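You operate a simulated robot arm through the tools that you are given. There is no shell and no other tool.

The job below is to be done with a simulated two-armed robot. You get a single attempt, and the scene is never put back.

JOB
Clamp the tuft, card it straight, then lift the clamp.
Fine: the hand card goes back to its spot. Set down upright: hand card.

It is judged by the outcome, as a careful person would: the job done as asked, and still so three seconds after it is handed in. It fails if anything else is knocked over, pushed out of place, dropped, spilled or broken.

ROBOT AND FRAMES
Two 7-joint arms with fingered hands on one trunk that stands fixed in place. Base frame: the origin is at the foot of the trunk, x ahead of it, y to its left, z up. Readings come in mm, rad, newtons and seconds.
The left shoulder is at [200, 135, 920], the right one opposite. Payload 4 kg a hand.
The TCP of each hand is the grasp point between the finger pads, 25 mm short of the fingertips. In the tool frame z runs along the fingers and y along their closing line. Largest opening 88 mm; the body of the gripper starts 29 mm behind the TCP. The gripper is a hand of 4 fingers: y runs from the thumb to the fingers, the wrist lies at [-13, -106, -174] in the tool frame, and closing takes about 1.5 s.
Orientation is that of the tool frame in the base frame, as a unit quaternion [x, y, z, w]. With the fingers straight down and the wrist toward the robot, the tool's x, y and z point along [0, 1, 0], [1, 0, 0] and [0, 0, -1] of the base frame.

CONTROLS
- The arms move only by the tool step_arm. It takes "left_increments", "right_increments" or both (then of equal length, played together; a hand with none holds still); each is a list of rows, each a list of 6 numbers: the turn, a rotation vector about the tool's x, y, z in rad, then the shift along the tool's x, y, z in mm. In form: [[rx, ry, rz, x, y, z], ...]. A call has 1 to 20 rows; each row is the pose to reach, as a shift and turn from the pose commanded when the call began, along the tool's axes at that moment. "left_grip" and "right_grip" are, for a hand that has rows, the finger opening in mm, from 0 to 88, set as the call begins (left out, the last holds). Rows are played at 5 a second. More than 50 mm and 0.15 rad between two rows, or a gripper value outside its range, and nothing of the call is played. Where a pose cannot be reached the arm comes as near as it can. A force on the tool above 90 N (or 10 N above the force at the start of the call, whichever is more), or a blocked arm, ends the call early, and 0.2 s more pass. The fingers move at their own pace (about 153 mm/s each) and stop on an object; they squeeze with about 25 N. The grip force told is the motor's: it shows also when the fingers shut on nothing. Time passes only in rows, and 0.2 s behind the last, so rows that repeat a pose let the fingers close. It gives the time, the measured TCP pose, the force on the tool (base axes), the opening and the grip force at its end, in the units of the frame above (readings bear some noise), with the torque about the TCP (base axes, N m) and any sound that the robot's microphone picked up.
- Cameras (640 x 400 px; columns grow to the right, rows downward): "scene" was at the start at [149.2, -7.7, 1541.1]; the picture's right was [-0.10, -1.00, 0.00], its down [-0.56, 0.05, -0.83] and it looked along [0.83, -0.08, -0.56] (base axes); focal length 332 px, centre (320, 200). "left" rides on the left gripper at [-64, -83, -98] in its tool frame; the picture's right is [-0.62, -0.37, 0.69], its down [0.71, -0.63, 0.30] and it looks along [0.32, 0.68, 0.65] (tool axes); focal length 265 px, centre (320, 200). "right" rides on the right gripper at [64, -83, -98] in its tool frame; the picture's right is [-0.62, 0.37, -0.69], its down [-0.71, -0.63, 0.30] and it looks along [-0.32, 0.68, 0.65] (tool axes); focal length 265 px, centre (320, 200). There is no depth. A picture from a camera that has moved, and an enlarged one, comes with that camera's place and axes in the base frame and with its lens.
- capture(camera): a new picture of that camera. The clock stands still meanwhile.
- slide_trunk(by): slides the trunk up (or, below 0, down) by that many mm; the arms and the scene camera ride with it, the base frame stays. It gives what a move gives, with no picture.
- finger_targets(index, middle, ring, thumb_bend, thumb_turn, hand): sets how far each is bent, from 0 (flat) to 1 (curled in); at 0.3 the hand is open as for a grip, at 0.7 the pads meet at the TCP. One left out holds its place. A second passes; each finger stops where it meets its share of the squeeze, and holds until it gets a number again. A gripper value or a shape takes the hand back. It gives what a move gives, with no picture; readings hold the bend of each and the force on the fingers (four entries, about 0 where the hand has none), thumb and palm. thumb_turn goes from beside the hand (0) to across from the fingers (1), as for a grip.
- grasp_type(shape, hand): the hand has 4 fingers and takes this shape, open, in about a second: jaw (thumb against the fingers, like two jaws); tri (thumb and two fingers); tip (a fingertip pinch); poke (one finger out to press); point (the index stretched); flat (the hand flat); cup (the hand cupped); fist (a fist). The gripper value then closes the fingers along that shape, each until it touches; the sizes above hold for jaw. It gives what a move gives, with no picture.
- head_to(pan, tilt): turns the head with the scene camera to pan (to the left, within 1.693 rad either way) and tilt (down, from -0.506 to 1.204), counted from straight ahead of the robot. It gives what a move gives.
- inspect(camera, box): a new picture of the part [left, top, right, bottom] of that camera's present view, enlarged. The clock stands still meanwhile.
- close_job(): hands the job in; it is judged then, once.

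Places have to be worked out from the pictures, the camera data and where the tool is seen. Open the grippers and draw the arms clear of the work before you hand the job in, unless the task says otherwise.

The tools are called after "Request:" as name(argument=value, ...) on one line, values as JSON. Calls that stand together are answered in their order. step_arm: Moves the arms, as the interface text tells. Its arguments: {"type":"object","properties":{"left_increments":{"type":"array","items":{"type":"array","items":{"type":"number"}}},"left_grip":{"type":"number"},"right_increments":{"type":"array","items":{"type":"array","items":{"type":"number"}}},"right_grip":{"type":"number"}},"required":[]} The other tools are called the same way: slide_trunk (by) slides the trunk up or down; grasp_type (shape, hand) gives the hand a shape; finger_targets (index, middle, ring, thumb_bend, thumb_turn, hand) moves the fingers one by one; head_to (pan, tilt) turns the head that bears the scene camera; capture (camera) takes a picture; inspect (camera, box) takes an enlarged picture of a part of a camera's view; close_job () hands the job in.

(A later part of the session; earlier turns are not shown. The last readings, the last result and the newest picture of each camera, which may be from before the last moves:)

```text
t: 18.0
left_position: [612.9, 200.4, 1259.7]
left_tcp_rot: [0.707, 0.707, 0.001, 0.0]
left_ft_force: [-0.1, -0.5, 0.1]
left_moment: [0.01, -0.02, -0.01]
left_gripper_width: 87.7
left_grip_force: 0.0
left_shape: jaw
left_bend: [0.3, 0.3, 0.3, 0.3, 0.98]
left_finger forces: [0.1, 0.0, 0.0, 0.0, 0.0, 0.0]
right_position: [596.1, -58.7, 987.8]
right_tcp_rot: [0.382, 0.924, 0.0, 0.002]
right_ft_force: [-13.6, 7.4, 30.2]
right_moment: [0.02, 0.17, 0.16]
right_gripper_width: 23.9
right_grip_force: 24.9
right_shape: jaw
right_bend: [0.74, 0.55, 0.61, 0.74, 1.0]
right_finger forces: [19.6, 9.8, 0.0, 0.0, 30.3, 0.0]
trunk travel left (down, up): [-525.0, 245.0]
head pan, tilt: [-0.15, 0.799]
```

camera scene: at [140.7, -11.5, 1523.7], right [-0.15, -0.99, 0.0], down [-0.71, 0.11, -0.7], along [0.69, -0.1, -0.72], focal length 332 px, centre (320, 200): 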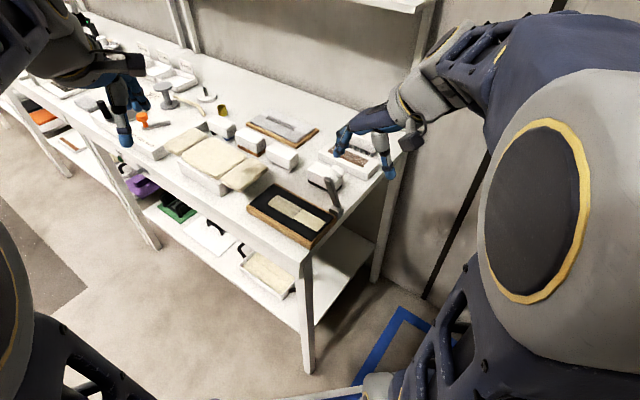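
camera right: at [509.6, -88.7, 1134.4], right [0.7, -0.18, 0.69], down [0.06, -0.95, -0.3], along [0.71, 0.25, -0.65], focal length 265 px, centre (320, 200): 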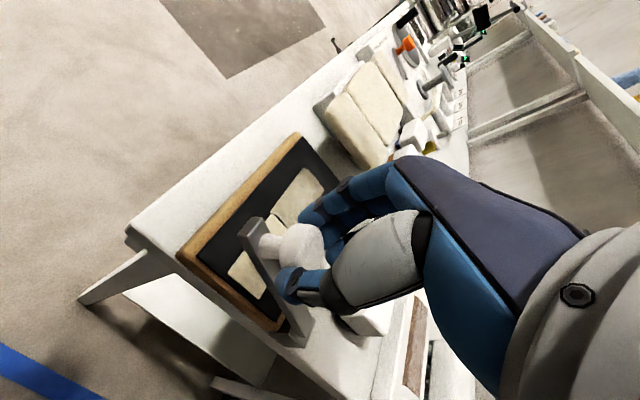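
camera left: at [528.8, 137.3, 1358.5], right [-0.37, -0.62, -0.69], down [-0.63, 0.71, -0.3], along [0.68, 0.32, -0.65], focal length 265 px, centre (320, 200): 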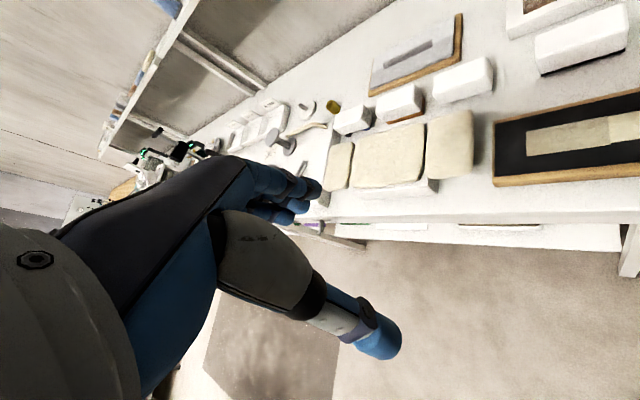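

Upward force rose to 30 N within 3 mm: the lever is down on the tuft. I open the hand and rise straight up to see whether it stays clamped.

Request:
step_arm(right_increments=[[0, 0, 0, 0, 0, 0], [0, 0, 0, 0, 0, 0], [0, 0, 0, 0, 0, 0], [0, 0, 0, 0, 0, 0], [0, 0, 0, 0, 0, -5], [0, 0, 0, 0, 0, -15]], right_grip=75)

Request:
inspect(camera="scene", box=[270, 165, 370, 245])

Request:
inspect(camera="right", box=[170, 130, 390, 350])

```text
t: 19.4
left_position: [612.1, 200.3, 1259.3]
left_tcp_rot: [0.707, 0.707, 0.001, -0.001]
left_ft_force: [0.5, 0.0, 0.6]
left_moment: [-0.02, 0.01, 0.02]
left_gripper_width: 87.5
left_grip_force: 0.2
left_shape: jaw
left_bend: [0.3, 0.3, 0.3, 0.3, 0.98]
left_finger forces: [0.1, 0.1, 0.1, 0.0, 0.0, 0.1]
right_position: [598.2, -60.0, 1001.8]
right_tcp_rot: [0.383, 0.924, 0.0, 0.0]
right_ft_force: [0.4, -0.6, 1.6]
right_moment: [0.0, 0.0, 0.02]
right_gripper_width: 74.7
right_grip_force: 0.0
right_shape: jaw
right_bend: [0.28, 0.33, 0.31, 0.43, 0.99]
right_finger forces: [0.0, 0.0, 0.0, 0.1, 0.0, 0.0]
trunk travel left (down, up): [-525.0, 245.0]
head pan, tilt: [-0.15, 0.799]
```

```text
5.00 times, centred on (320, 205) of scene
camera zoom: at [140.8, -11.4, 1523.6], right [-0.15, -0.99, 0.0], down [-0.71, 0.11, -0.7], along [0.69, -0.1, -0.72], focal length 1658 px, centre (320, 175)
```

zoom: 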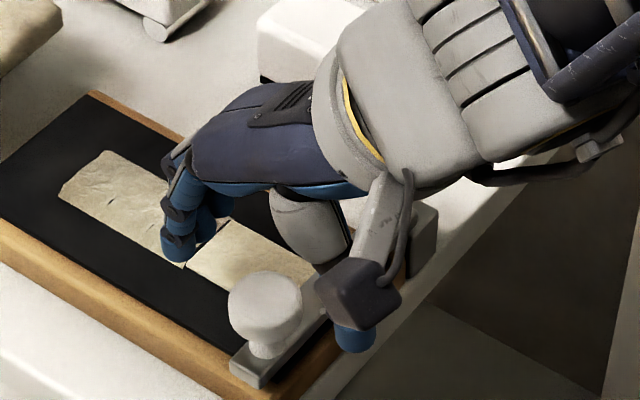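

```text
1.82 times, centred on (280, 240) of right
camera zoom: at [493.2, -72.4, 1099.7], right [0.7, -0.18, 0.69], down [0.06, -0.95, -0.3], along [0.71, 0.25, -0.65], focal length 483 px, centre (393, 127)
```

zoom: 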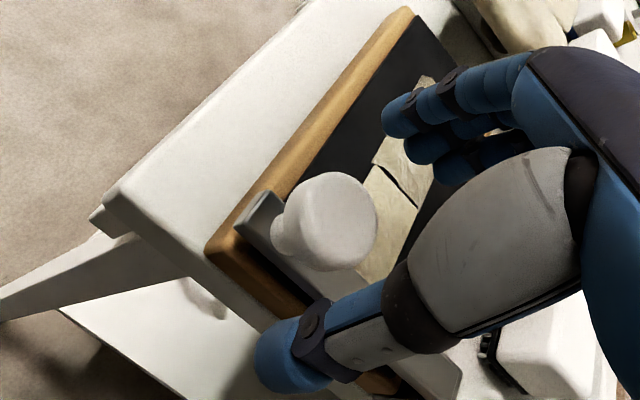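

The clamp seems to stay down by itself. I draw the right arm up and away to the right so I can see and let the left arm work.

Request:
step_arm(right_increments=[[0, 0, 0, 0, 0, -40], [0, 0, 0, 0, 0, -80], [0, 0, 0, -21, -33, -88], [0, 0, 0, -43, -66, -96], [0, 0, 0, -64, -99, -104], [0, 0, 0, -86, -132, -112], [0, 0, 0, -107, -165, -120], [0, 0, 0, -128, -198, -128], [0, 0, 0, -150, -232, -136]], right_grip=88)

Request:
capture(camera="scene")

Request:
inspect(camera="scene", box=[240, 165, 360, 245])

Request:
capture(camera="right")

```text
t: 21.4
left_position: [613.0, 201.1, 1258.3]
left_tcp_rot: [0.707, 0.707, 0.0, 0.0]
left_ft_force: [-0.2, 1.0, -0.2]
left_moment: [0.0, 0.0, -0.01]
left_gripper_width: 87.4
left_grip_force: 0.0
left_shape: jaw
left_bend: [0.3, 0.3, 0.3, 0.3, 0.98]
left_finger forces: [0.0, 0.0, 0.1, 0.0, 0.1, 0.0]
right_position: [539.2, -327.6, 1136.5]
right_tcp_rot: [0.383, 0.924, 0.0, 0.0]
right_ft_force: [-0.4, 0.8, 0.0]
right_moment: [-0.02, 0.04, -0.01]
right_gripper_width: 87.8
right_grip_force: 0.0
right_shape: jaw
right_bend: [0.3, 0.3, 0.3, 0.3, 0.98]
right_finger forces: [0.1, 0.0, 0.1, 0.1, 0.0, 0.0]
trunk travel left (down, up): [-525.0, 245.0]
head pan, tilt: [-0.15, 0.799]
```

```text
taken
camera scene: at [140.7, -11.1, 1523.6], right [-0.15, -0.99, 0.0], down [-0.71, 0.11, -0.7], along [0.69, -0.1, -0.72], focal length 332 px, centre (320, 200)
```

scene: 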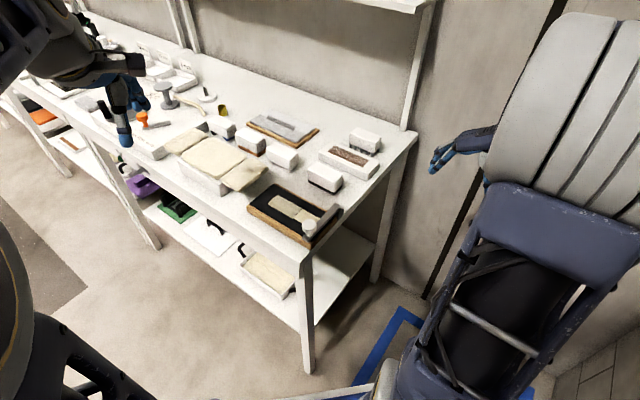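

```text
5.00 times, centred on (300, 205) of scene
camera zoom: at [140.7, -11.1, 1523.6], right [-0.15, -0.99, 0.0], down [-0.71, 0.11, -0.7], along [0.69, -0.1, -0.72], focal length 1658 px, centre (420, 175)
```

zoom: 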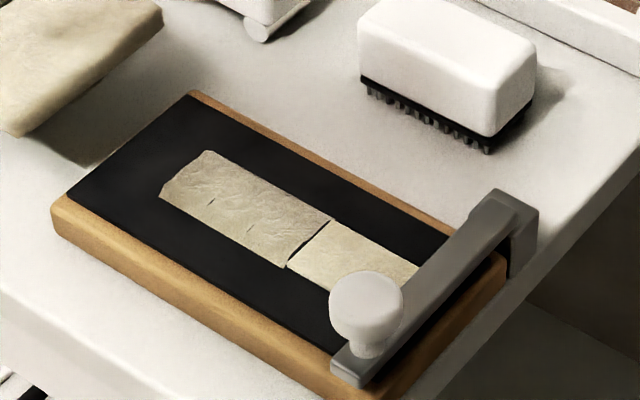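

```text
taken
camera right: at [435.0, -341.0, 1235.1], right [0.7, -0.18, 0.69], down [0.06, -0.95, -0.3], along [0.71, 0.25, -0.65], focal length 265 px, centre (320, 200)
```

right: 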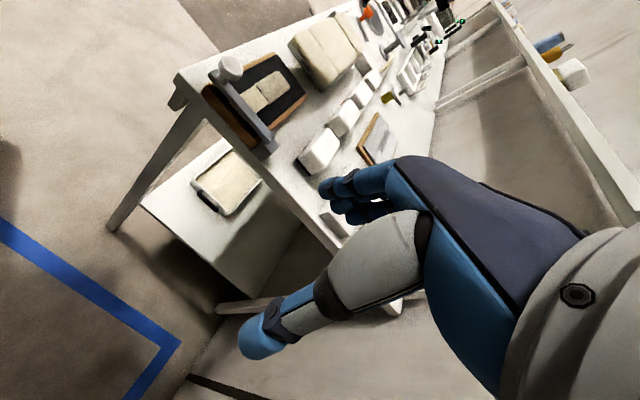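

The lever lies across the tuft's end. I zoom in from the right camera's low side view to verify that it truly bears on the tuft.

Request:
inspect(camera="right", box=[190, 40, 320, 170])

Request:
inspect(camera="scene", box=[295, 195, 350, 245])

```text
3.08 times, centred on (255, 105) of right
camera zoom: at [435.0, -341.0, 1235.1], right [0.7, -0.18, 0.69], down [0.06, -0.95, -0.3], along [0.71, 0.25, -0.65], focal length 817 px, centre (520, 492)
```

zoom: 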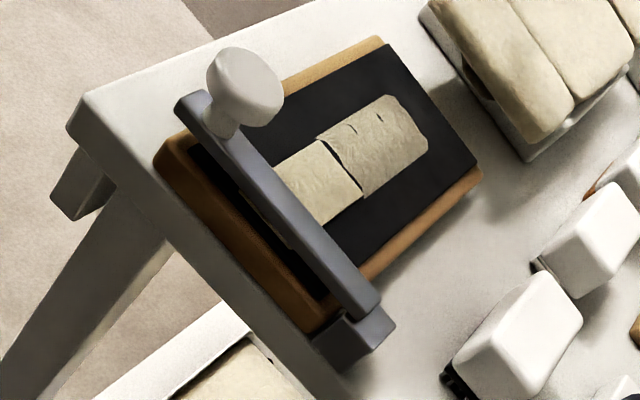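

```text
8.00 times, centred on (322, 220) of scene
camera zoom: at [140.7, -11.1, 1523.6], right [-0.15, -0.99, 0.0], down [-0.71, 0.11, -0.7], along [0.69, -0.1, -0.72], focal length 2652 px, centre (300, 40)
```

zoom: 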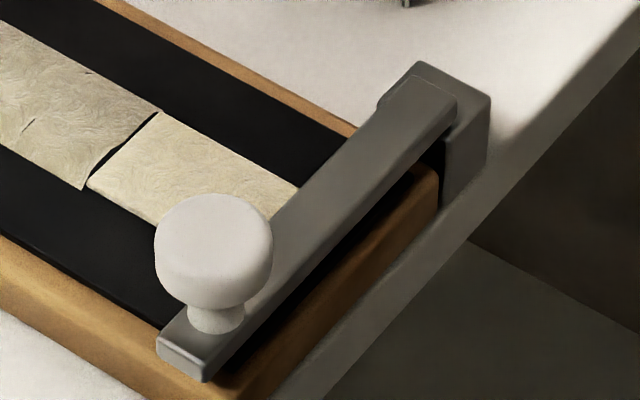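

The tuft's end is held under the lever. Now I measure the card precisely from both cameras.

Request:
inspect(camera="scene", box=[295, 155, 355, 200])

Request:
inspect(camera="right", box=[280, 110, 360, 190])

```text
8.89 times, centred on (325, 178) of scene
camera zoom: at [140.7, -11.1, 1523.6], right [-0.15, -0.99, 0.0], down [-0.71, 0.11, -0.7], along [0.69, -0.1, -0.72], focal length 2947 px, centre (276, 400)
```

zoom: 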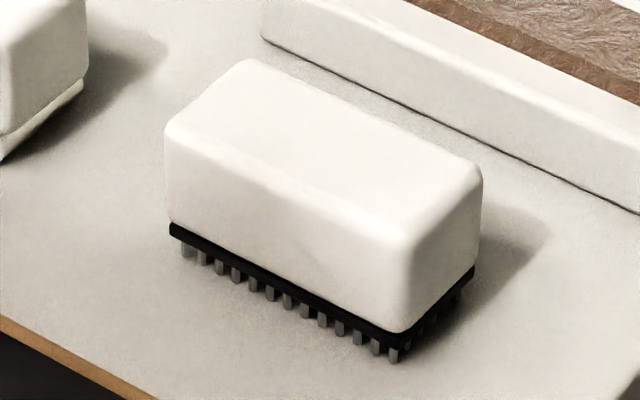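

```text
5.00 times, centred on (320, 150) of right
camera zoom: at [435.0, -341.0, 1235.1], right [0.7, -0.18, 0.69], down [0.06, -0.95, -0.3], along [0.71, 0.25, -0.65], focal length 1327 px, centre (320, 450)
```

zoom: 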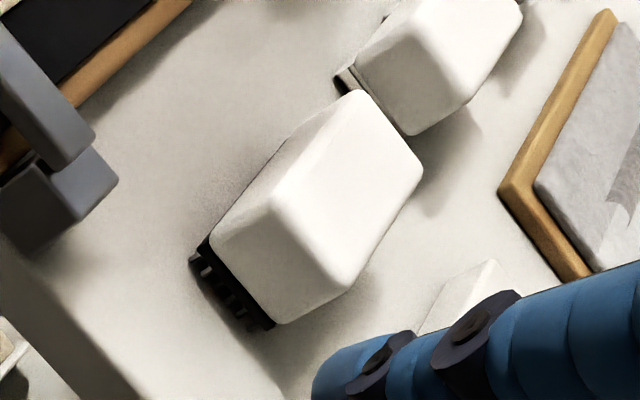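

The card's body spans about 81×40 mm, centred near (788,-124), white body bottom 917, top about 957, teeth to the table at ~902. I swing the left hand over it with its closing line across the 40 mm width.

Request:
step_arm(left_increments=[[0, 0, 0.0785, -32, 17, 18], [0, 0, 0.157, -65, 35, 36], [0, 0, 0.2355, -97, 52, 53], [0, 0, 0.314, -130, 70, 71], [0, 0, 0.3925, -162, 87, 89], [0, 0, 0.471, -194, 105, 107], [0, 0, 0.5495, -227, 122, 125], [0, 0, 0.628, -259, 140, 142], [0, 0, 0.7065, -292, 157, 160], [0, 0, 0.785, -324, 175, 178]])

Request:
capture(camera="left")

Request:
capture(camera="scene")

```text
t: 23.6
left_position: [788.8, -124.0, 1082.8]
left_tcp_rot: [0.924, 0.382, -0.001, 0.0]
left_ft_force: [0.3, -0.1, 0.9]
left_moment: [0.04, 0.01, 0.0]
left_gripper_width: 87.8
left_grip_force: 0.1
left_shape: jaw
left_bend: [0.3, 0.3, 0.3, 0.3, 0.98]
left_finger forces: [0.1, 0.0, 0.0, 0.0, 0.1, 0.0]
right_position: [538.8, -326.4, 1138.6]
right_tcp_rot: [0.382, 0.924, 0.0, 0.0]
right_ft_force: [-0.5, 0.4, -0.3]
right_moment: [0.0, 0.03, -0.03]
right_gripper_width: 88.1
right_grip_force: 0.0
right_shape: jaw
right_bend: [0.3, 0.3, 0.3, 0.3, 0.98]
right_finger forces: [0.0, 0.0, 0.0, 0.0, 0.0, 0.0]
trunk travel left (down, up): [-525.0, 245.0]
head pan, tilt: [-0.15, 0.799]
```

```text
taken
camera left: at [684.6, -109.2, 1181.9], right [-0.7, -0.18, -0.69], down [0.06, 0.95, -0.3], along [0.71, -0.26, -0.65], focal length 265 px, centre (320, 200)
```

left: 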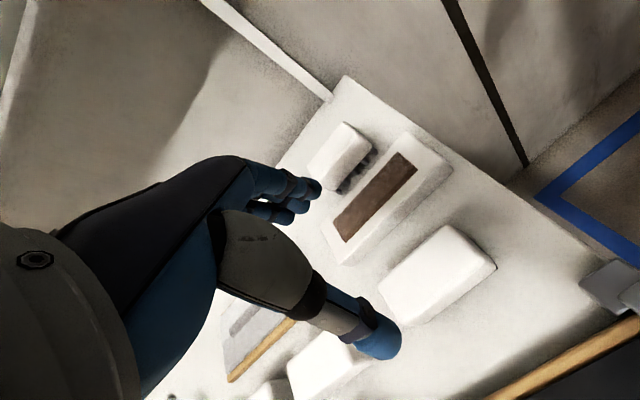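

```text
taken
camera scene: at [140.4, -11.2, 1523.7], right [-0.15, -0.99, 0.0], down [-0.71, 0.11, -0.7], along [0.69, -0.1, -0.72], focal length 332 px, centre (320, 200)
```

scene: 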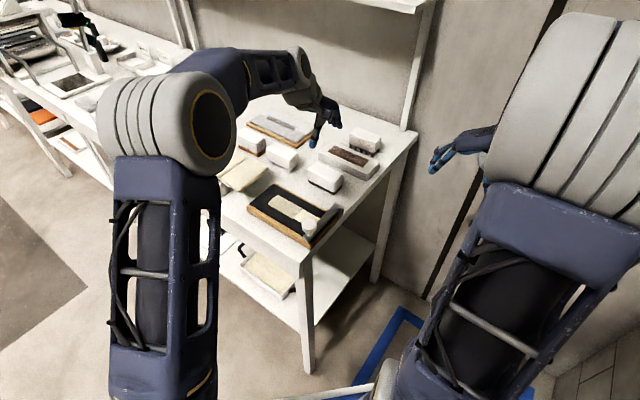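

The left hand is over the card. I zoom to check alignment before descending.

Request:
inspect(camera="left", box=[340, 190, 540, 350])

Request:
inspect(camera="scene", box=[290, 90, 390, 200])

```text
2.50 times, centred on (440, 270) of left
camera zoom: at [684.6, -109.2, 1181.9], right [-0.7, -0.18, -0.69], down [0.06, 0.95, -0.3], along [0.71, -0.26, -0.65], focal length 664 px, centre (20, 25)
```

zoom: 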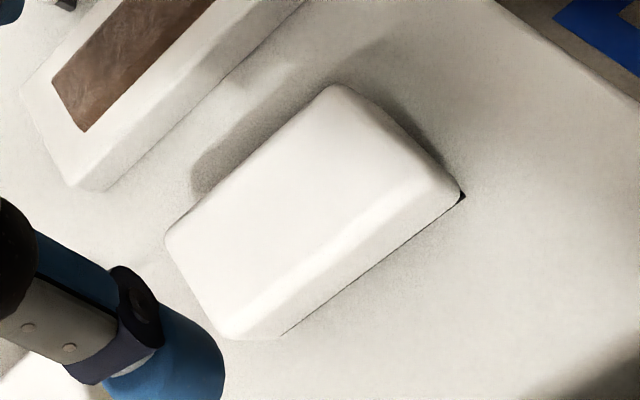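

```text
3.64 times, centred on (340, 145) of scene
camera zoom: at [140.4, -11.2, 1523.7], right [-0.15, -0.99, 0.0], down [-0.71, 0.11, -0.7], along [0.69, -0.1, -0.72], focal length 1206 px, centre (247, 400)
```

zoom: 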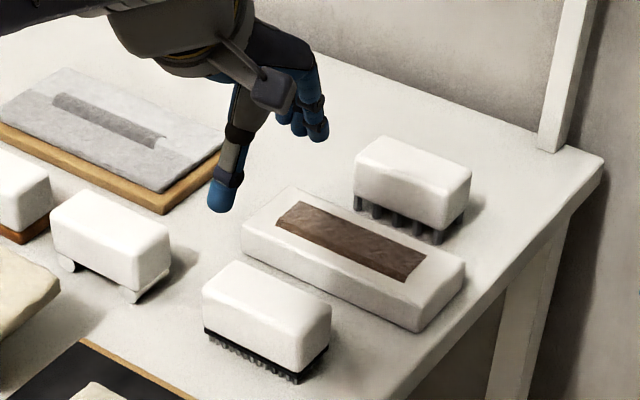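

Alignment agrees within about 2 mm. I descend with the fingers open, first to just above, then look.

Request:
step_arm(left_increments=[[0, 0, 0, -0.3, -0.7, 30], [0, 0, 0, -0.6, -1.4, 60], [0, 0, 0, -0.6, -1.4, 85], [0, 0, 0, -0.6, -1.4, 105]])

Request:
inspect(camera="scene", box=[290, 120, 390, 200])

Request:
inspect(camera="left", box=[220, 130, 500, 370])

Request:
capture(camera="right")

```text
t: 24.6
left_position: [786.5, -122.2, 975.7]
left_tcp_rot: [0.924, 0.382, 0.001, 0.0]
left_ft_force: [-0.7, 0.7, 0.9]
left_moment: [0.0, 0.01, -0.01]
left_gripper_width: 88.1
left_grip_force: 0.1
left_shape: jaw
left_bend: [0.3, 0.3, 0.3, 0.3, 0.98]
left_finger forces: [0.0, 0.1, 0.1, 0.0, 0.0, 0.0]
right_position: [539.1, -327.9, 1137.7]
right_tcp_rot: [0.383, 0.924, 0.001, 0.0]
right_ft_force: [-0.3, -0.6, 0.6]
right_moment: [0.0, -0.02, -0.01]
right_gripper_width: 88.1
right_grip_force: 0.1
right_shape: jaw
right_bend: [0.3, 0.3, 0.3, 0.3, 0.98]
right_finger forces: [0.0, 0.0, 0.0, 0.0, 0.0, 0.0]
trunk travel left (down, up): [-525.0, 245.0]
head pan, tilt: [-0.15, 0.799]
```

```text
5.00 times, centred on (340, 160) of scene
camera zoom: at [140.7, -11.4, 1523.7], right [-0.15, -0.99, 0.0], down [-0.71, 0.11, -0.7], along [0.69, -0.1, -0.72], focal length 1658 px, centre (220, 400)
```

zoom: 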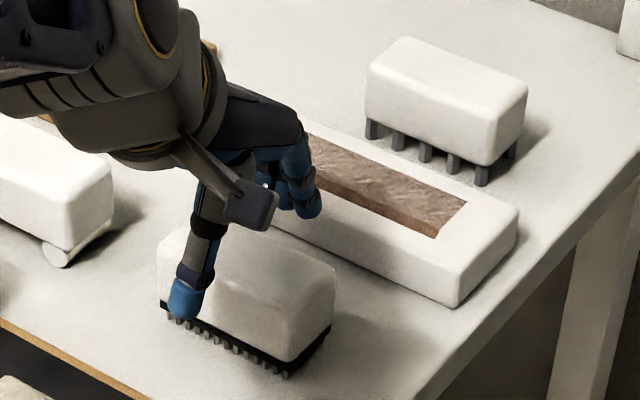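

```text
1.67 times, centred on (360, 250) of left
camera zoom: at [681.6, -108.5, 1074.9], right [-0.7, -0.18, -0.69], down [0.06, 0.95, -0.3], along [0.71, -0.25, -0.65], focal length 442 px, centre (253, 117)
```

zoom: 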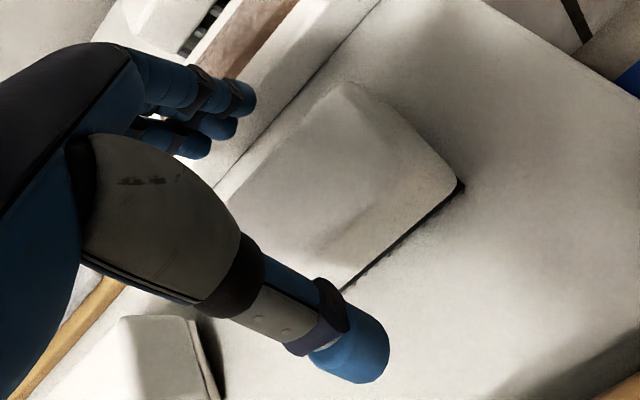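

```text
taken
camera right: at [435.1, -341.0, 1234.9], right [0.7, -0.18, 0.69], down [0.06, -0.95, -0.3], along [0.71, 0.25, -0.65], focal length 265 px, centre (320, 200)
```

right: 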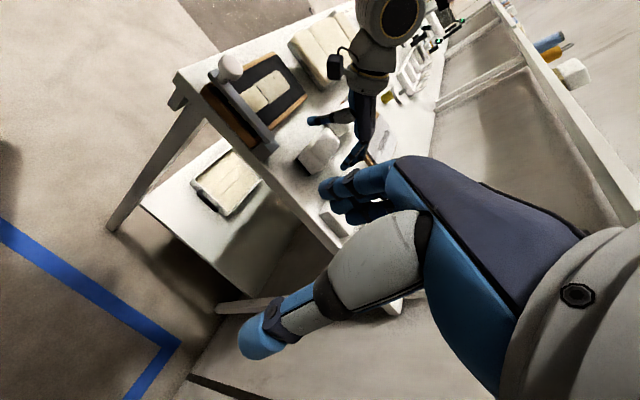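

The fingers straddle the card. I go down the last 27 mm and close on it gently.

Request:
step_arm(left_increments=[[0, 0, 0, -2, 0, 14], [0, 0, 0, -4, 0, 27], [0, 0, 0, -4, 0, 27]])

Request:
step_arm(left_increments=[[0, 0, 0, 0, 0, 0], [0, 0, 0, 0, 0, 0], [0, 0, 0, 0, 0, 0], [0, 0, 0, 0, 0, 0], [0, 0, 0, 0, 0, 0], [0, 0, 0, 0, 0, 0], [0, 0, 0, 0, 0, 0]], left_grip=30)

Request:
inspect(camera="scene", box=[290, 120, 390, 200])

Request:
inspect(camera="left", box=[220, 130, 500, 370])

```text
t: 25.4
left_position: [783.8, -126.4, 948.9]
left_tcp_rot: [0.924, 0.383, 0.0, -0.001]
left_ft_force: [-0.1, 0.0, -1.0]
left_moment: [0.01, 0.02, 0.04]
left_gripper_width: 87.6
left_grip_force: 0.1
left_shape: jaw
left_bend: [0.3, 0.3, 0.3, 0.3, 0.98]
left_finger forces: [0.0, 0.0, 0.0, 0.0, 0.0, 0.1]
right_position: [538.4, -328.2, 1137.0]
right_tcp_rot: [0.383, 0.924, 0.0, 0.0]
right_ft_force: [0.1, 0.1, 0.7]
right_moment: [0.0, 0.01, -0.01]
right_gripper_width: 87.8
right_grip_force: 0.1
right_shape: jaw
right_bend: [0.3, 0.3, 0.3, 0.3, 0.98]
right_finger forces: [0.0, 0.0, 0.0, 0.0, 0.1, 0.0]
trunk travel left (down, up): [-525.0, 245.0]
head pan, tilt: [-0.15, 0.799]
```

```text
t: 27.0
left_position: [784.5, -126.8, 949.4]
left_tcp_rot: [0.924, 0.383, -0.001, 0.0]
left_ft_force: [-0.6, 0.2, -0.1]
left_moment: [-0.03, 0.01, 0.05]
left_gripper_width: 38.9
left_grip_force: 24.3
left_shape: jaw
left_bend: [0.74, 0.48, 0.45, 0.71, 1.0]
left_finger forces: [12.9, 6.9, 3.2, 0.0, 22.9, 0.0]
right_position: [538.9, -327.4, 1136.5]
right_tcp_rot: [0.383, 0.924, 0.0, 0.0]
right_ft_force: [-0.9, 0.3, 0.0]
right_moment: [-0.01, -0.01, 0.03]
right_gripper_width: 87.8
right_grip_force: 0.0
right_shape: jaw
right_bend: [0.3, 0.3, 0.3, 0.3, 0.98]
right_finger forces: [0.0, 0.0, 0.0, 0.0, 0.0, 0.0]
trunk travel left (down, up): [-525.0, 245.0]
head pan, tilt: [-0.15, 0.799]
```

```text
5.00 times, centred on (340, 160) of scene
camera zoom: at [140.8, -11.4, 1523.6], right [-0.15, -0.99, 0.0], down [-0.71, 0.11, -0.7], along [0.69, -0.1, -0.72], focal length 1658 px, centre (220, 400)
```

zoom: 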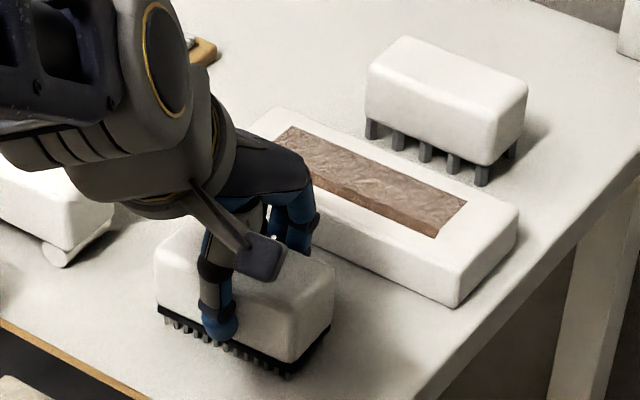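

```text
1.67 times, centred on (360, 250) of left
camera zoom: at [678.7, -112.3, 1048.5], right [-0.7, -0.18, -0.69], down [0.06, 0.95, -0.3], along [0.71, -0.25, -0.65], focal length 442 px, centre (253, 117)
```

zoom: 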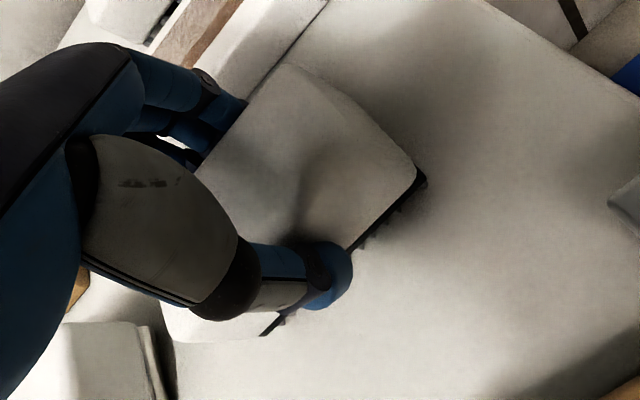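

The card is held with about 24 N across its 39 mm width. I lift it straight up and look to see that it hangs level.

Request:
step_arm(left_increments=[[0, 0, 0, 0, 0, -10], [0, 0, 0, 0, 0, -25], [0, 0, 0, 0, 0, -45], [0, 0, 0, 0, 0, -65], [0, 0, 0, 0, 0, -85]])

Request:
inspect(camera="scene", box=[290, 100, 390, 200])

Request:
inspect(camera="right", box=[260, 60, 400, 180])

```text
t: 28.2
left_position: [784.4, -125.4, 1033.2]
left_tcp_rot: [0.924, 0.382, 0.0, 0.0]
left_ft_force: [-0.6, 0.1, -2.2]
left_moment: [0.01, 0.03, 0.01]
left_gripper_width: 38.6
left_grip_force: 25.1
left_shape: jaw
left_bend: [0.74, 0.48, 0.45, 0.71, 1.0]
left_finger forces: [12.9, 6.9, 3.1, 0.0, 22.9, 0.0]
right_position: [539.5, -327.5, 1136.3]
right_tcp_rot: [0.382, 0.924, 0.0, 0.001]
right_ft_force: [0.1, 0.5, 0.2]
right_moment: [-0.02, 0.0, 0.0]
right_gripper_width: 88.0
right_grip_force: 0.1
right_shape: jaw
right_bend: [0.3, 0.3, 0.3, 0.3, 0.98]
right_finger forces: [0.0, 0.0, 0.0, 0.0, 0.1, 0.1]
trunk travel left (down, up): [-525.0, 245.0]
head pan, tilt: [-0.15, 0.799]
```

```text
4.00 times, centred on (340, 150) of scene
camera zoom: at [140.9, -11.4, 1523.6], right [-0.15, -0.99, 0.0], down [-0.71, 0.11, -0.7], along [0.69, -0.1, -0.72], focal length 1326 px, centre (240, 400)
```

zoom: 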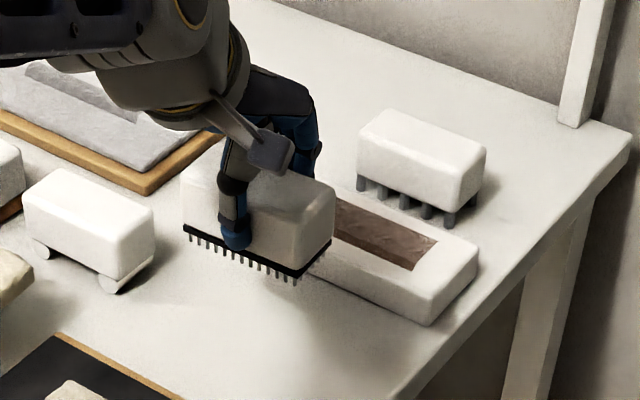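

```text
3.33 times, centred on (330, 120) of right
camera zoom: at [435.3, -341.0, 1234.8], right [0.7, -0.18, 0.69], down [0.06, -0.95, -0.3], along [0.71, 0.25, -0.65], focal length 885 px, centre (287, 467)
```

zoom: 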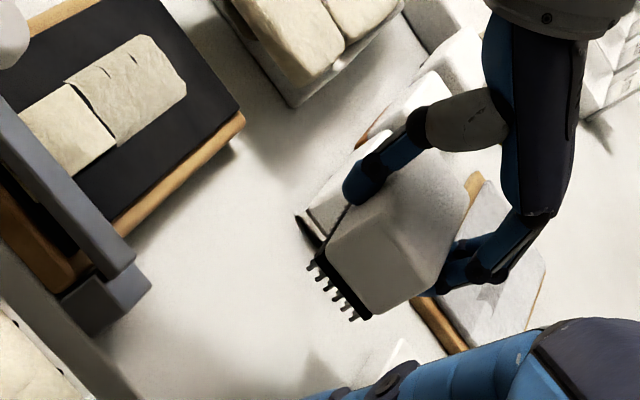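

The card hangs level. I carry it over the tuft, just clear of the lever, and stop a little above.

Request:
step_arm(left_increments=[[0, 0, 0, -6, -30, 0], [0, 0, 0, -12, -62, 0], [0, 0, 0, -18, -95, 0], [0, 0, 0, -24, -125, 0], [0, 0, 0, -26, -139, 0], [0, 0, 0, -26, -139, 15], [0, 0, 0, -26, -139, 30]])

Request:
inspect(camera="scene", box=[230, 145, 350, 245])

Request:
inspect(camera="right", box=[190, 20, 330, 160])

Request:
capture(camera="left")

```text
t: 29.8
left_position: [666.5, -46.0, 1004.0]
left_tcp_rot: [0.924, 0.383, 0.0, 0.0]
left_ft_force: [-0.9, -0.1, -0.7]
left_moment: [-0.01, -0.01, 0.01]
left_gripper_width: 38.9
left_grip_force: 25.1
left_shape: jaw
left_bend: [0.74, 0.48, 0.45, 0.71, 1.0]
left_finger forces: [12.9, 7.0, 3.1, 0.0, 22.9, 0.0]
right_position: [539.3, -327.0, 1137.1]
right_tcp_rot: [0.383, 0.924, 0.0, -0.001]
right_ft_force: [0.2, -0.1, 0.1]
right_moment: [0.06, -0.03, 0.01]
right_gripper_width: 87.8
right_grip_force: 0.1
right_shape: jaw
right_bend: [0.3, 0.3, 0.3, 0.3, 0.98]
right_finger forces: [0.1, 0.1, 0.0, 0.0, 0.0, 0.0]
trunk travel left (down, up): [-525.0, 245.0]
head pan, tilt: [-0.15, 0.799]
```

```text
4.00 times, centred on (290, 195) of scene
camera zoom: at [140.7, -11.4, 1523.7], right [-0.15, -0.99, 0.0], down [-0.71, 0.11, -0.7], along [0.69, -0.1, -0.72], focal length 1326 px, centre (440, 220)
```

zoom: 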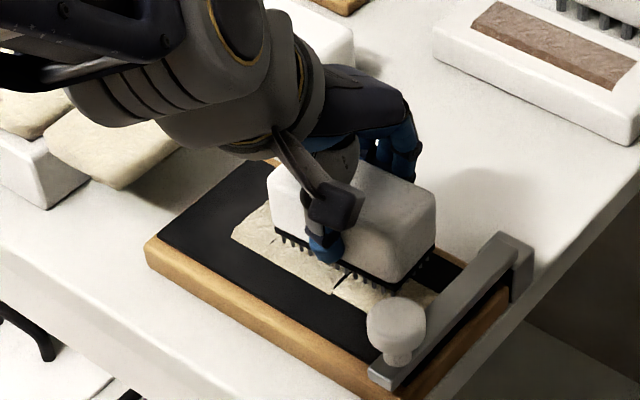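

```text
2.86 times, centred on (260, 90) of right
camera zoom: at [435.2, -340.9, 1234.9], right [0.7, -0.18, 0.69], down [0.06, -0.95, -0.3], along [0.71, 0.25, -0.65], focal length 758 px, centre (491, 514)
```

zoom: 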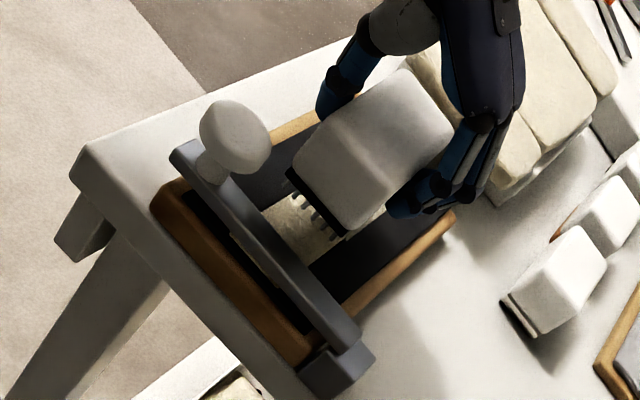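

```text
taken
camera left: at [561.0, -31.4, 1102.4], right [-0.7, -0.18, -0.69], down [0.06, 0.95, -0.3], along [0.71, -0.25, -0.65], focal length 265 px, centre (320, 200)
```

left: 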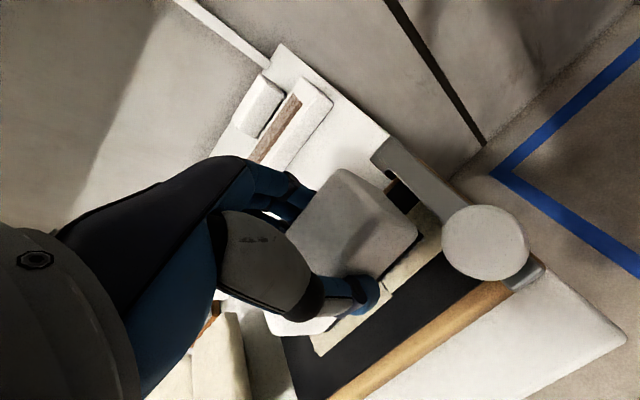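

The card is aligned above the tuft between lever and free end. I lower slowly to touch, watching the force.

Request:
step_arm(left_increments=[[0, 0, 0, 0, 0, 8], [0, 0, 0, 0, 0, 14], [0, 0, 0, 0, 0, 18], [0, 0, 0, 0, 0, 20]])

Request:
inspect(camera="right", box=[210, 40, 310, 140])

```text
t: 30.8
left_position: [667.4, -46.0, 983.5]
left_tcp_rot: [0.923, 0.384, 0.0, 0.0]
left_ft_force: [-0.4, -0.4, -1.4]
left_moment: [-0.01, -0.01, 0.01]
left_gripper_width: 38.7
left_grip_force: 24.5
left_shape: jaw
left_bend: [0.74, 0.48, 0.45, 0.71, 1.0]
left_finger forces: [12.9, 7.0, 3.0, 0.0, 22.9, 0.0]
right_position: [539.1, -328.1, 1137.8]
right_tcp_rot: [0.382, 0.924, 0.0, 0.0]
right_ft_force: [-0.5, 0.1, 0.9]
right_moment: [0.0, -0.01, -0.01]
right_gripper_width: 87.8
right_grip_force: 0.1
right_shape: jaw
right_bend: [0.3, 0.3, 0.3, 0.3, 0.98]
right_finger forces: [0.0, 0.0, 0.0, 0.0, 0.1, 0.1]
trunk travel left (down, up): [-525.0, 245.0]
head pan, tilt: [-0.15, 0.799]
```

```text
4.00 times, centred on (260, 90) of right
camera zoom: at [435.2, -341.0, 1234.9], right [0.7, -0.18, 0.69], down [0.06, -0.95, -0.3], along [0.71, 0.25, -0.65], focal length 1062 px, centre (560, 640)
```

zoom: 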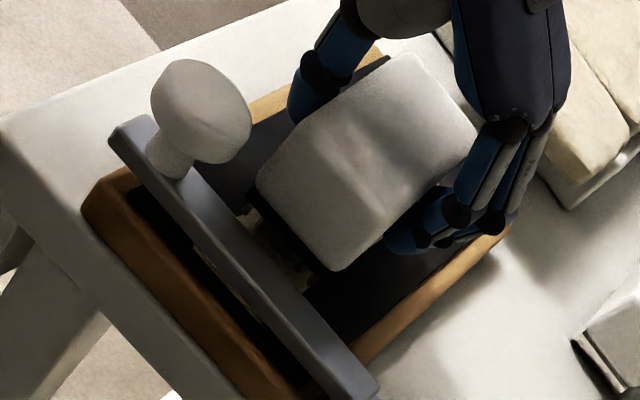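

No contact yet at 983.5. I step down 2 mm at a time.

Request:
step_arm(left_increments=[[0, 0, 0, 0, 0, 2], [0, 0, 0, 0, 0, 4]])

```text
t: 31.4
left_position: [665.7, -46.2, 978.8]
left_tcp_rot: [0.924, 0.382, 0.0, 0.0]
left_ft_force: [-0.1, -0.6, -1.9]
left_moment: [0.01, 0.0, 0.01]
left_gripper_width: 38.7
left_grip_force: 24.4
left_shape: jaw
left_bend: [0.74, 0.48, 0.45, 0.71, 1.0]
left_finger forces: [12.9, 6.9, 3.1, 0.0, 22.9, 0.0]
right_position: [538.1, -328.3, 1136.8]
right_tcp_rot: [0.383, 0.924, 0.0, 0.001]
right_ft_force: [0.3, 0.3, 0.5]
right_moment: [0.01, 0.01, 0.01]
right_gripper_width: 87.6
right_grip_force: 0.0
right_shape: jaw
right_bend: [0.3, 0.3, 0.3, 0.3, 0.98]
right_finger forces: [0.0, 0.0, 0.1, 0.0, 0.0, 0.0]
trunk travel left (down, up): [-525.0, 245.0]
head pan, tilt: [-0.15, 0.799]
```

Still no contact at 979; going on in 1.5 mm steps.

Request:
step_arm(left_increments=[[0, 0, 0, 0, 0, 1.5], [0, 0, 0, 0, 0, 3], [0, 0, 0, 0, 0, 3]])

```text
t: 32.2
left_position: [667.5, -45.6, 976.5]
left_tcp_rot: [0.924, 0.383, 0.001, 0.0]
left_ft_force: [0.5, -0.2, -1.6]
left_moment: [0.0, -0.02, -0.03]
left_gripper_width: 39.0
left_grip_force: 25.5
left_shape: jaw
left_bend: [0.74, 0.48, 0.45, 0.71, 1.0]
left_finger forces: [12.9, 6.9, 3.1, 0.1, 23.0, 0.1]
right_position: [539.2, -327.0, 1136.4]
right_tcp_rot: [0.382, 0.924, 0.0, 0.001]
right_ft_force: [0.2, 0.2, 0.1]
right_moment: [-0.01, 0.0, -0.02]
right_gripper_width: 87.9
right_grip_force: 0.0
right_shape: jaw
right_bend: [0.3, 0.3, 0.3, 0.3, 0.98]
right_finger forces: [0.1, 0.0, 0.0, 0.0, 0.1, 0.0]
trunk travel left (down, up): [-525.0, 245.0]
head pan, tilt: [-0.15, 0.799]
```

Request:
inspect(camera="scene", box=[260, 165, 340, 225])

Request:
inspect(camera="right", box=[225, 60, 295, 130])

```text
6.67 times, centred on (300, 195) of scene
camera zoom: at [140.8, -11.4, 1523.6], right [-0.15, -0.99, 0.0], down [-0.71, 0.11, -0.7], along [0.69, -0.1, -0.72], focal length 2210 px, centre (453, 233)
```

zoom: 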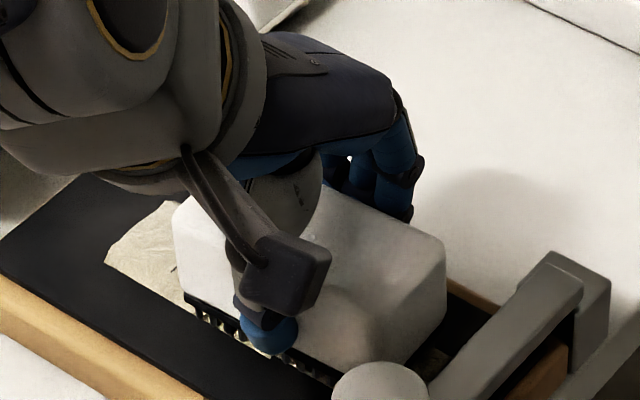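

```text
5.71 times, centred on (260, 95) of right
camera zoom: at [435.2, -340.9, 1234.9], right [0.7, -0.18, 0.69], down [0.06, -0.95, -0.3], along [0.71, 0.25, -0.65], focal length 1517 px, centre (663, 800)
```

zoom: 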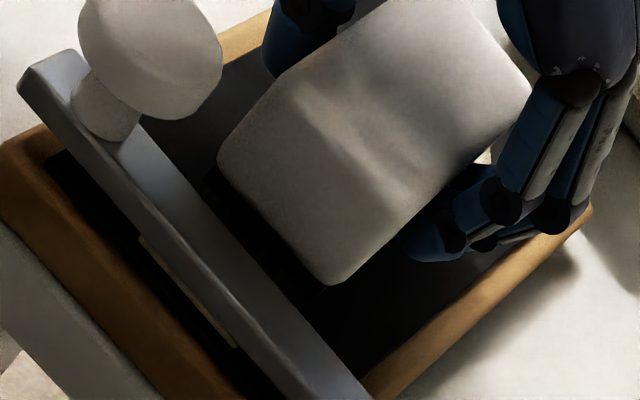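

The teeth seem just over the tuft. I continue in small steps until the force shows contact.

Request:
step_arm(left_increments=[[0, 0, 0, 0, 0, 1], [0, 0, 0, 0, 0, 2], [0, 0, 0, 0, 0, 2]])

Request:
step_arm(left_increments=[[0, 0, 0, 0, 0, 1], [0, 0, 0, 0, 0, 2], [0, 0, 0, 0, 0, 2]])

```text
t: 33.0
left_position: [667.3, -46.7, 974.4]
left_tcp_rot: [0.924, 0.383, 0.0, 0.0]
left_ft_force: [0.8, -0.6, -1.2]
left_moment: [0.0, 0.0, -0.01]
left_gripper_width: 38.9
left_grip_force: 25.2
left_shape: jaw
left_bend: [0.74, 0.48, 0.45, 0.71, 1.0]
left_finger forces: [12.9, 6.9, 3.1, 0.0, 22.9, 0.0]
right_position: [539.2, -327.5, 1136.0]
right_tcp_rot: [0.382, 0.924, -0.001, 0.0]
right_ft_force: [0.1, 0.5, -0.3]
right_moment: [-0.02, -0.03, 0.01]
right_gripper_width: 87.7
right_grip_force: 0.0
right_shape: jaw
right_bend: [0.3, 0.3, 0.3, 0.3, 0.98]
right_finger forces: [0.0, 0.1, 0.0, 0.0, 0.0, 0.1]
trunk travel left (down, up): [-525.0, 245.0]
head pan, tilt: [-0.15, 0.799]
```

```text
t: 33.8
left_position: [666.4, -46.2, 974.5]
left_tcp_rot: [0.924, 0.382, 0.001, 0.0]
left_ft_force: [-0.6, 1.7, 8.9]
left_moment: [0.07, 0.08, 0.03]
left_gripper_width: 39.3
left_grip_force: 25.1
left_shape: jaw
left_bend: [0.74, 0.48, 0.45, 0.71, 1.0]
left_finger forces: [12.9, 7.2, 3.2, 0.1, 25.4, 0.0]
right_position: [538.8, -327.3, 1136.9]
right_tcp_rot: [0.383, 0.924, 0.0, 0.001]
right_ft_force: [0.5, 0.6, 0.0]
right_moment: [-0.01, 0.02, -0.03]
right_gripper_width: 87.9
right_grip_force: 0.0
right_shape: jaw
right_bend: [0.3, 0.3, 0.3, 0.3, 0.98]
right_finger forces: [0.1, 0.0, 0.0, 0.0, 0.1, 0.1]
trunk travel left (down, up): [-525.0, 245.0]
head pan, tilt: [-0.15, 0.799]
```

Contact at about 9–11 N. I draw the card along the tuft away from the clamp toward its free end.

Request:
step_arm(left_increments=[[0, 0, 0, 8, 0, 0], [0, 0, 0, 16, 0, 0], [0, 0, 0, 24, 0, 0], [0, 0, 0, 32, 0, 0], [0, 0, 0, 40, 0, 0]])

Request:
inspect(camera="scene", box=[230, 145, 350, 245])

```text
t: 35.0
left_position: [694.5, -19.4, 972.5]
left_tcp_rot: [0.924, 0.383, 0.001, 0.001]
left_ft_force: [-5.0, -5.4, 10.9]
left_moment: [-0.1, 0.12, 0.03]
left_gripper_width: 39.3
left_grip_force: 24.8
left_shape: jaw
left_bend: [0.74, 0.49, 0.49, 0.72, 0.96]
left_finger forces: [14.5, 6.1, 3.0, 0.0, 24.9, 0.0]
right_position: [538.3, -327.5, 1137.1]
right_tcp_rot: [0.382, 0.924, 0.0, 0.0]
right_ft_force: [-0.4, -1.1, 0.0]
right_moment: [0.03, 0.01, 0.0]
right_gripper_width: 87.8
right_grip_force: 0.1
right_shape: jaw
right_bend: [0.3, 0.3, 0.3, 0.3, 0.98]
right_finger forces: [0.0, 0.0, 0.1, 0.0, 0.1, 0.1]
trunk travel left (down, up): [-525.0, 245.0]
head pan, tilt: [-0.15, 0.799]
```

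```text
4.00 times, centred on (290, 195) of scene
camera zoom: at [140.3, -11.7, 1523.7], right [-0.15, -0.99, 0.0], down [-0.71, 0.11, -0.7], along [0.69, -0.1, -0.72], focal length 1326 px, centre (440, 220)
```

zoom: 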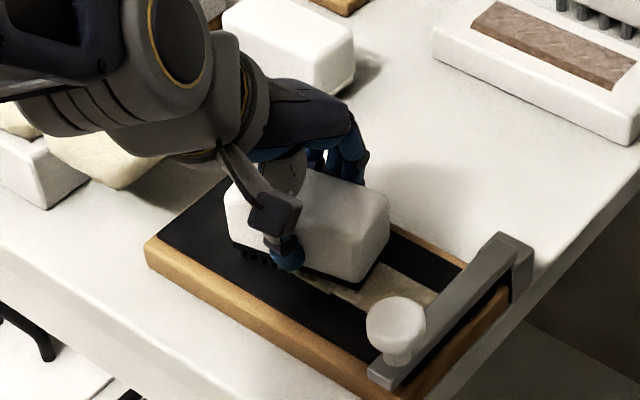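

Drag about 7 N, steady press. The board and clamp haven't moved; I continue the stroke past the free end, then lift.

Request:
step_arm(left_increments=[[0, 0, 0, 8, 0, 0], [0, 0, 0, 16, 0, 0], [0, 0, 0, 24, 0, 0], [0, 0, 0, 32, 0, 0], [0, 0, 0, 40, 0, 0], [0, 0, 0, 48, 0, 0], [0, 0, 0, 56, 0, 0], [0, 0, 0, 64, 0, 0]])

Request:
inspect(camera="scene", box=[230, 145, 350, 245])

Request:
capture(camera="left")

```text
t: 36.8
left_position: [739.6, 25.1, 972.7]
left_tcp_rot: [0.925, 0.381, -0.001, 0.0]
left_ft_force: [-8.7, -7.5, 8.8]
left_moment: [-0.17, 0.2, -0.03]
left_gripper_width: 39.2
left_grip_force: 25.0
left_shape: jaw
left_bend: [0.74, 0.49, 0.51, 0.73, 0.94]
left_finger forces: [13.6, 5.4, 2.8, 0.0, 25.6, 0.1]
right_position: [539.1, -327.3, 1136.6]
right_tcp_rot: [0.384, 0.923, 0.0, -0.001]
right_ft_force: [0.0, 0.1, 0.7]
right_moment: [-0.02, 0.01, -0.02]
right_gripper_width: 87.8
right_grip_force: 0.1
right_shape: jaw
right_bend: [0.3, 0.3, 0.3, 0.3, 0.98]
right_finger forces: [0.0, 0.0, 0.1, 0.0, 0.0, 0.0]
trunk travel left (down, up): [-525.0, 245.0]
head pan, tilt: [-0.15, 0.799]
```

```text
4.00 times, centred on (290, 195) of scene
camera zoom: at [140.2, -11.8, 1523.7], right [-0.15, -0.99, 0.0], down [-0.71, 0.11, -0.7], along [0.69, -0.1, -0.72], focal length 1326 px, centre (440, 220)
```

zoom: 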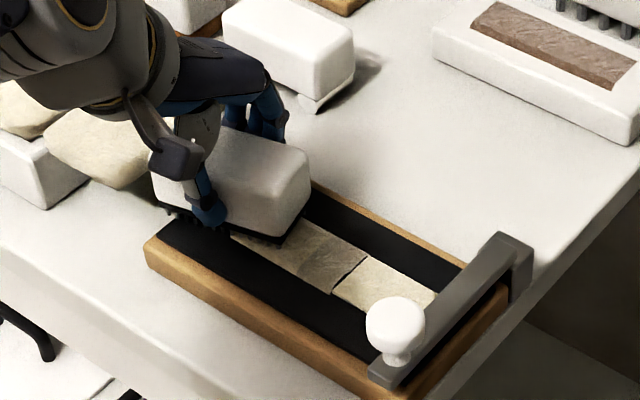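

```text
taken
camera left: at [634.4, 41.1, 1072.3], right [-0.7, -0.18, -0.69], down [0.06, 0.95, -0.3], along [0.71, -0.26, -0.65], focal length 265 px, centre (320, 200)
```

left: 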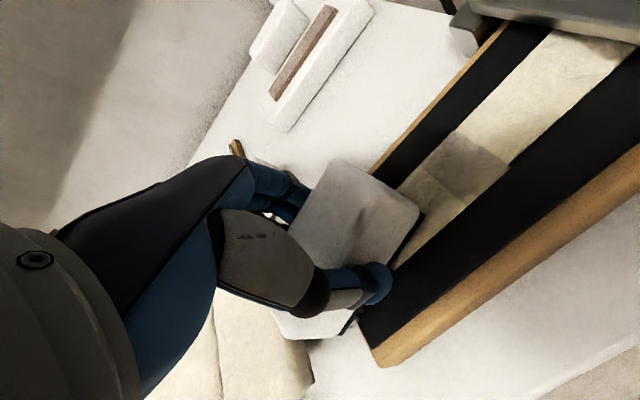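

The tuft's look has changed behind the card. I lift and inspect it closely.

Request:
step_arm(left_increments=[[0, 0, 0, 0, 0, -10], [0, 0, 0, 0, 0, -30], [0, 0, 0, 0, 0, -60]])

Request:
inspect(camera="scene", box=[240, 165, 340, 235])

Request:
inspect(camera="right", box=[200, 40, 320, 160])

Request:
inspect(camera="left", box=[360, 0, 640, 260])

```text
t: 37.6
left_position: [743.2, 29.1, 1034.4]
left_tcp_rot: [0.924, 0.383, 0.0, -0.001]
left_ft_force: [-1.9, -1.2, -0.3]
left_moment: [-0.04, 0.08, -0.04]
left_gripper_width: 38.5
left_grip_force: 25.3
left_shape: jaw
left_bend: [0.74, 0.49, 0.51, 0.72, 0.95]
left_finger forces: [14.5, 5.9, 4.3, 0.0, 25.6, 0.0]
right_position: [539.4, -326.2, 1136.0]
right_tcp_rot: [0.383, 0.924, 0.0, -0.001]
right_ft_force: [-0.1, -0.5, 0.1]
right_moment: [-0.02, 0.01, -0.01]
right_gripper_width: 87.8
right_grip_force: 0.0
right_shape: jaw
right_bend: [0.3, 0.3, 0.3, 0.3, 0.98]
right_finger forces: [0.1, 0.0, 0.0, 0.0, 0.0, 0.0]
trunk travel left (down, up): [-525.0, 245.0]
head pan, tilt: [-0.15, 0.799]
```

```text
5.71 times, centred on (290, 200) of scene
camera zoom: at [140.9, -11.4, 1523.6], right [-0.15, -0.99, 0.0], down [-0.71, 0.11, -0.7], along [0.69, -0.1, -0.72], focal length 1894 px, centre (491, 200)
```

zoom: 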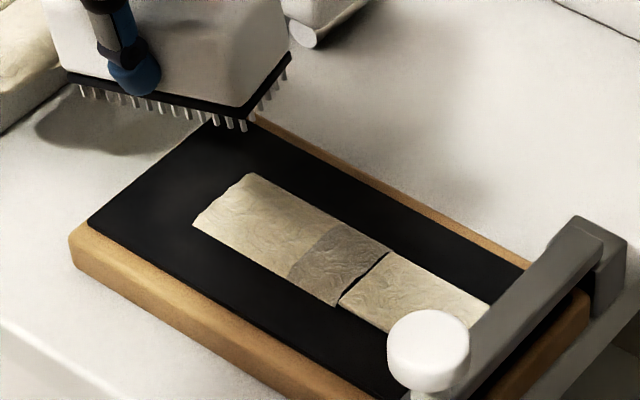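

```text
3.33 times, centred on (260, 100) of right
camera zoom: at [435.3, -340.9, 1234.8], right [0.7, -0.18, 0.69], down [0.06, -0.95, -0.3], along [0.71, 0.25, -0.65], focal length 885 px, centre (520, 533)
```

zoom: 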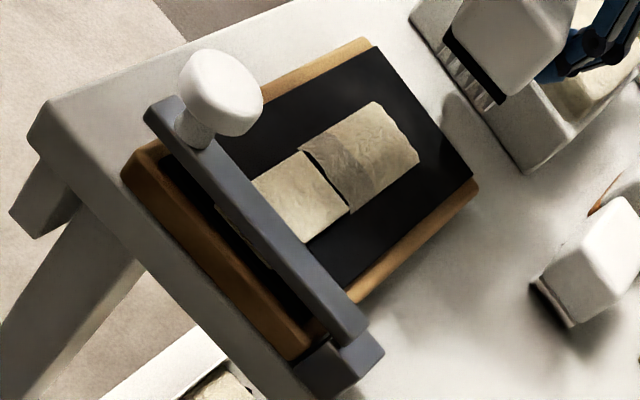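

```text
1.54 times, centred on (500, 130) of left
camera zoom: at [637.9, 43.2, 1133.4], right [-0.7, -0.18, -0.69], down [0.06, 0.95, -0.3], along [0.71, -0.25, -0.65], focal length 408 px, centre (43, 308)
```

zoom: 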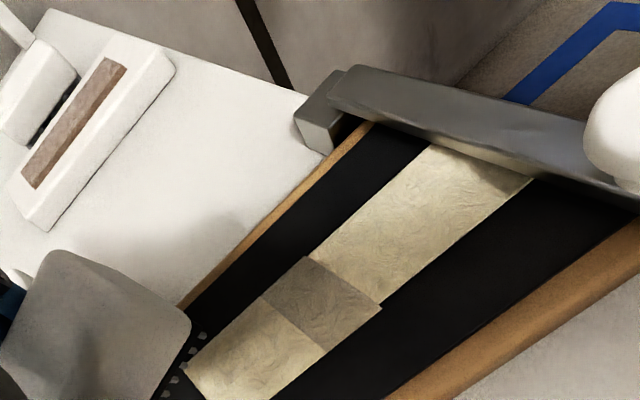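

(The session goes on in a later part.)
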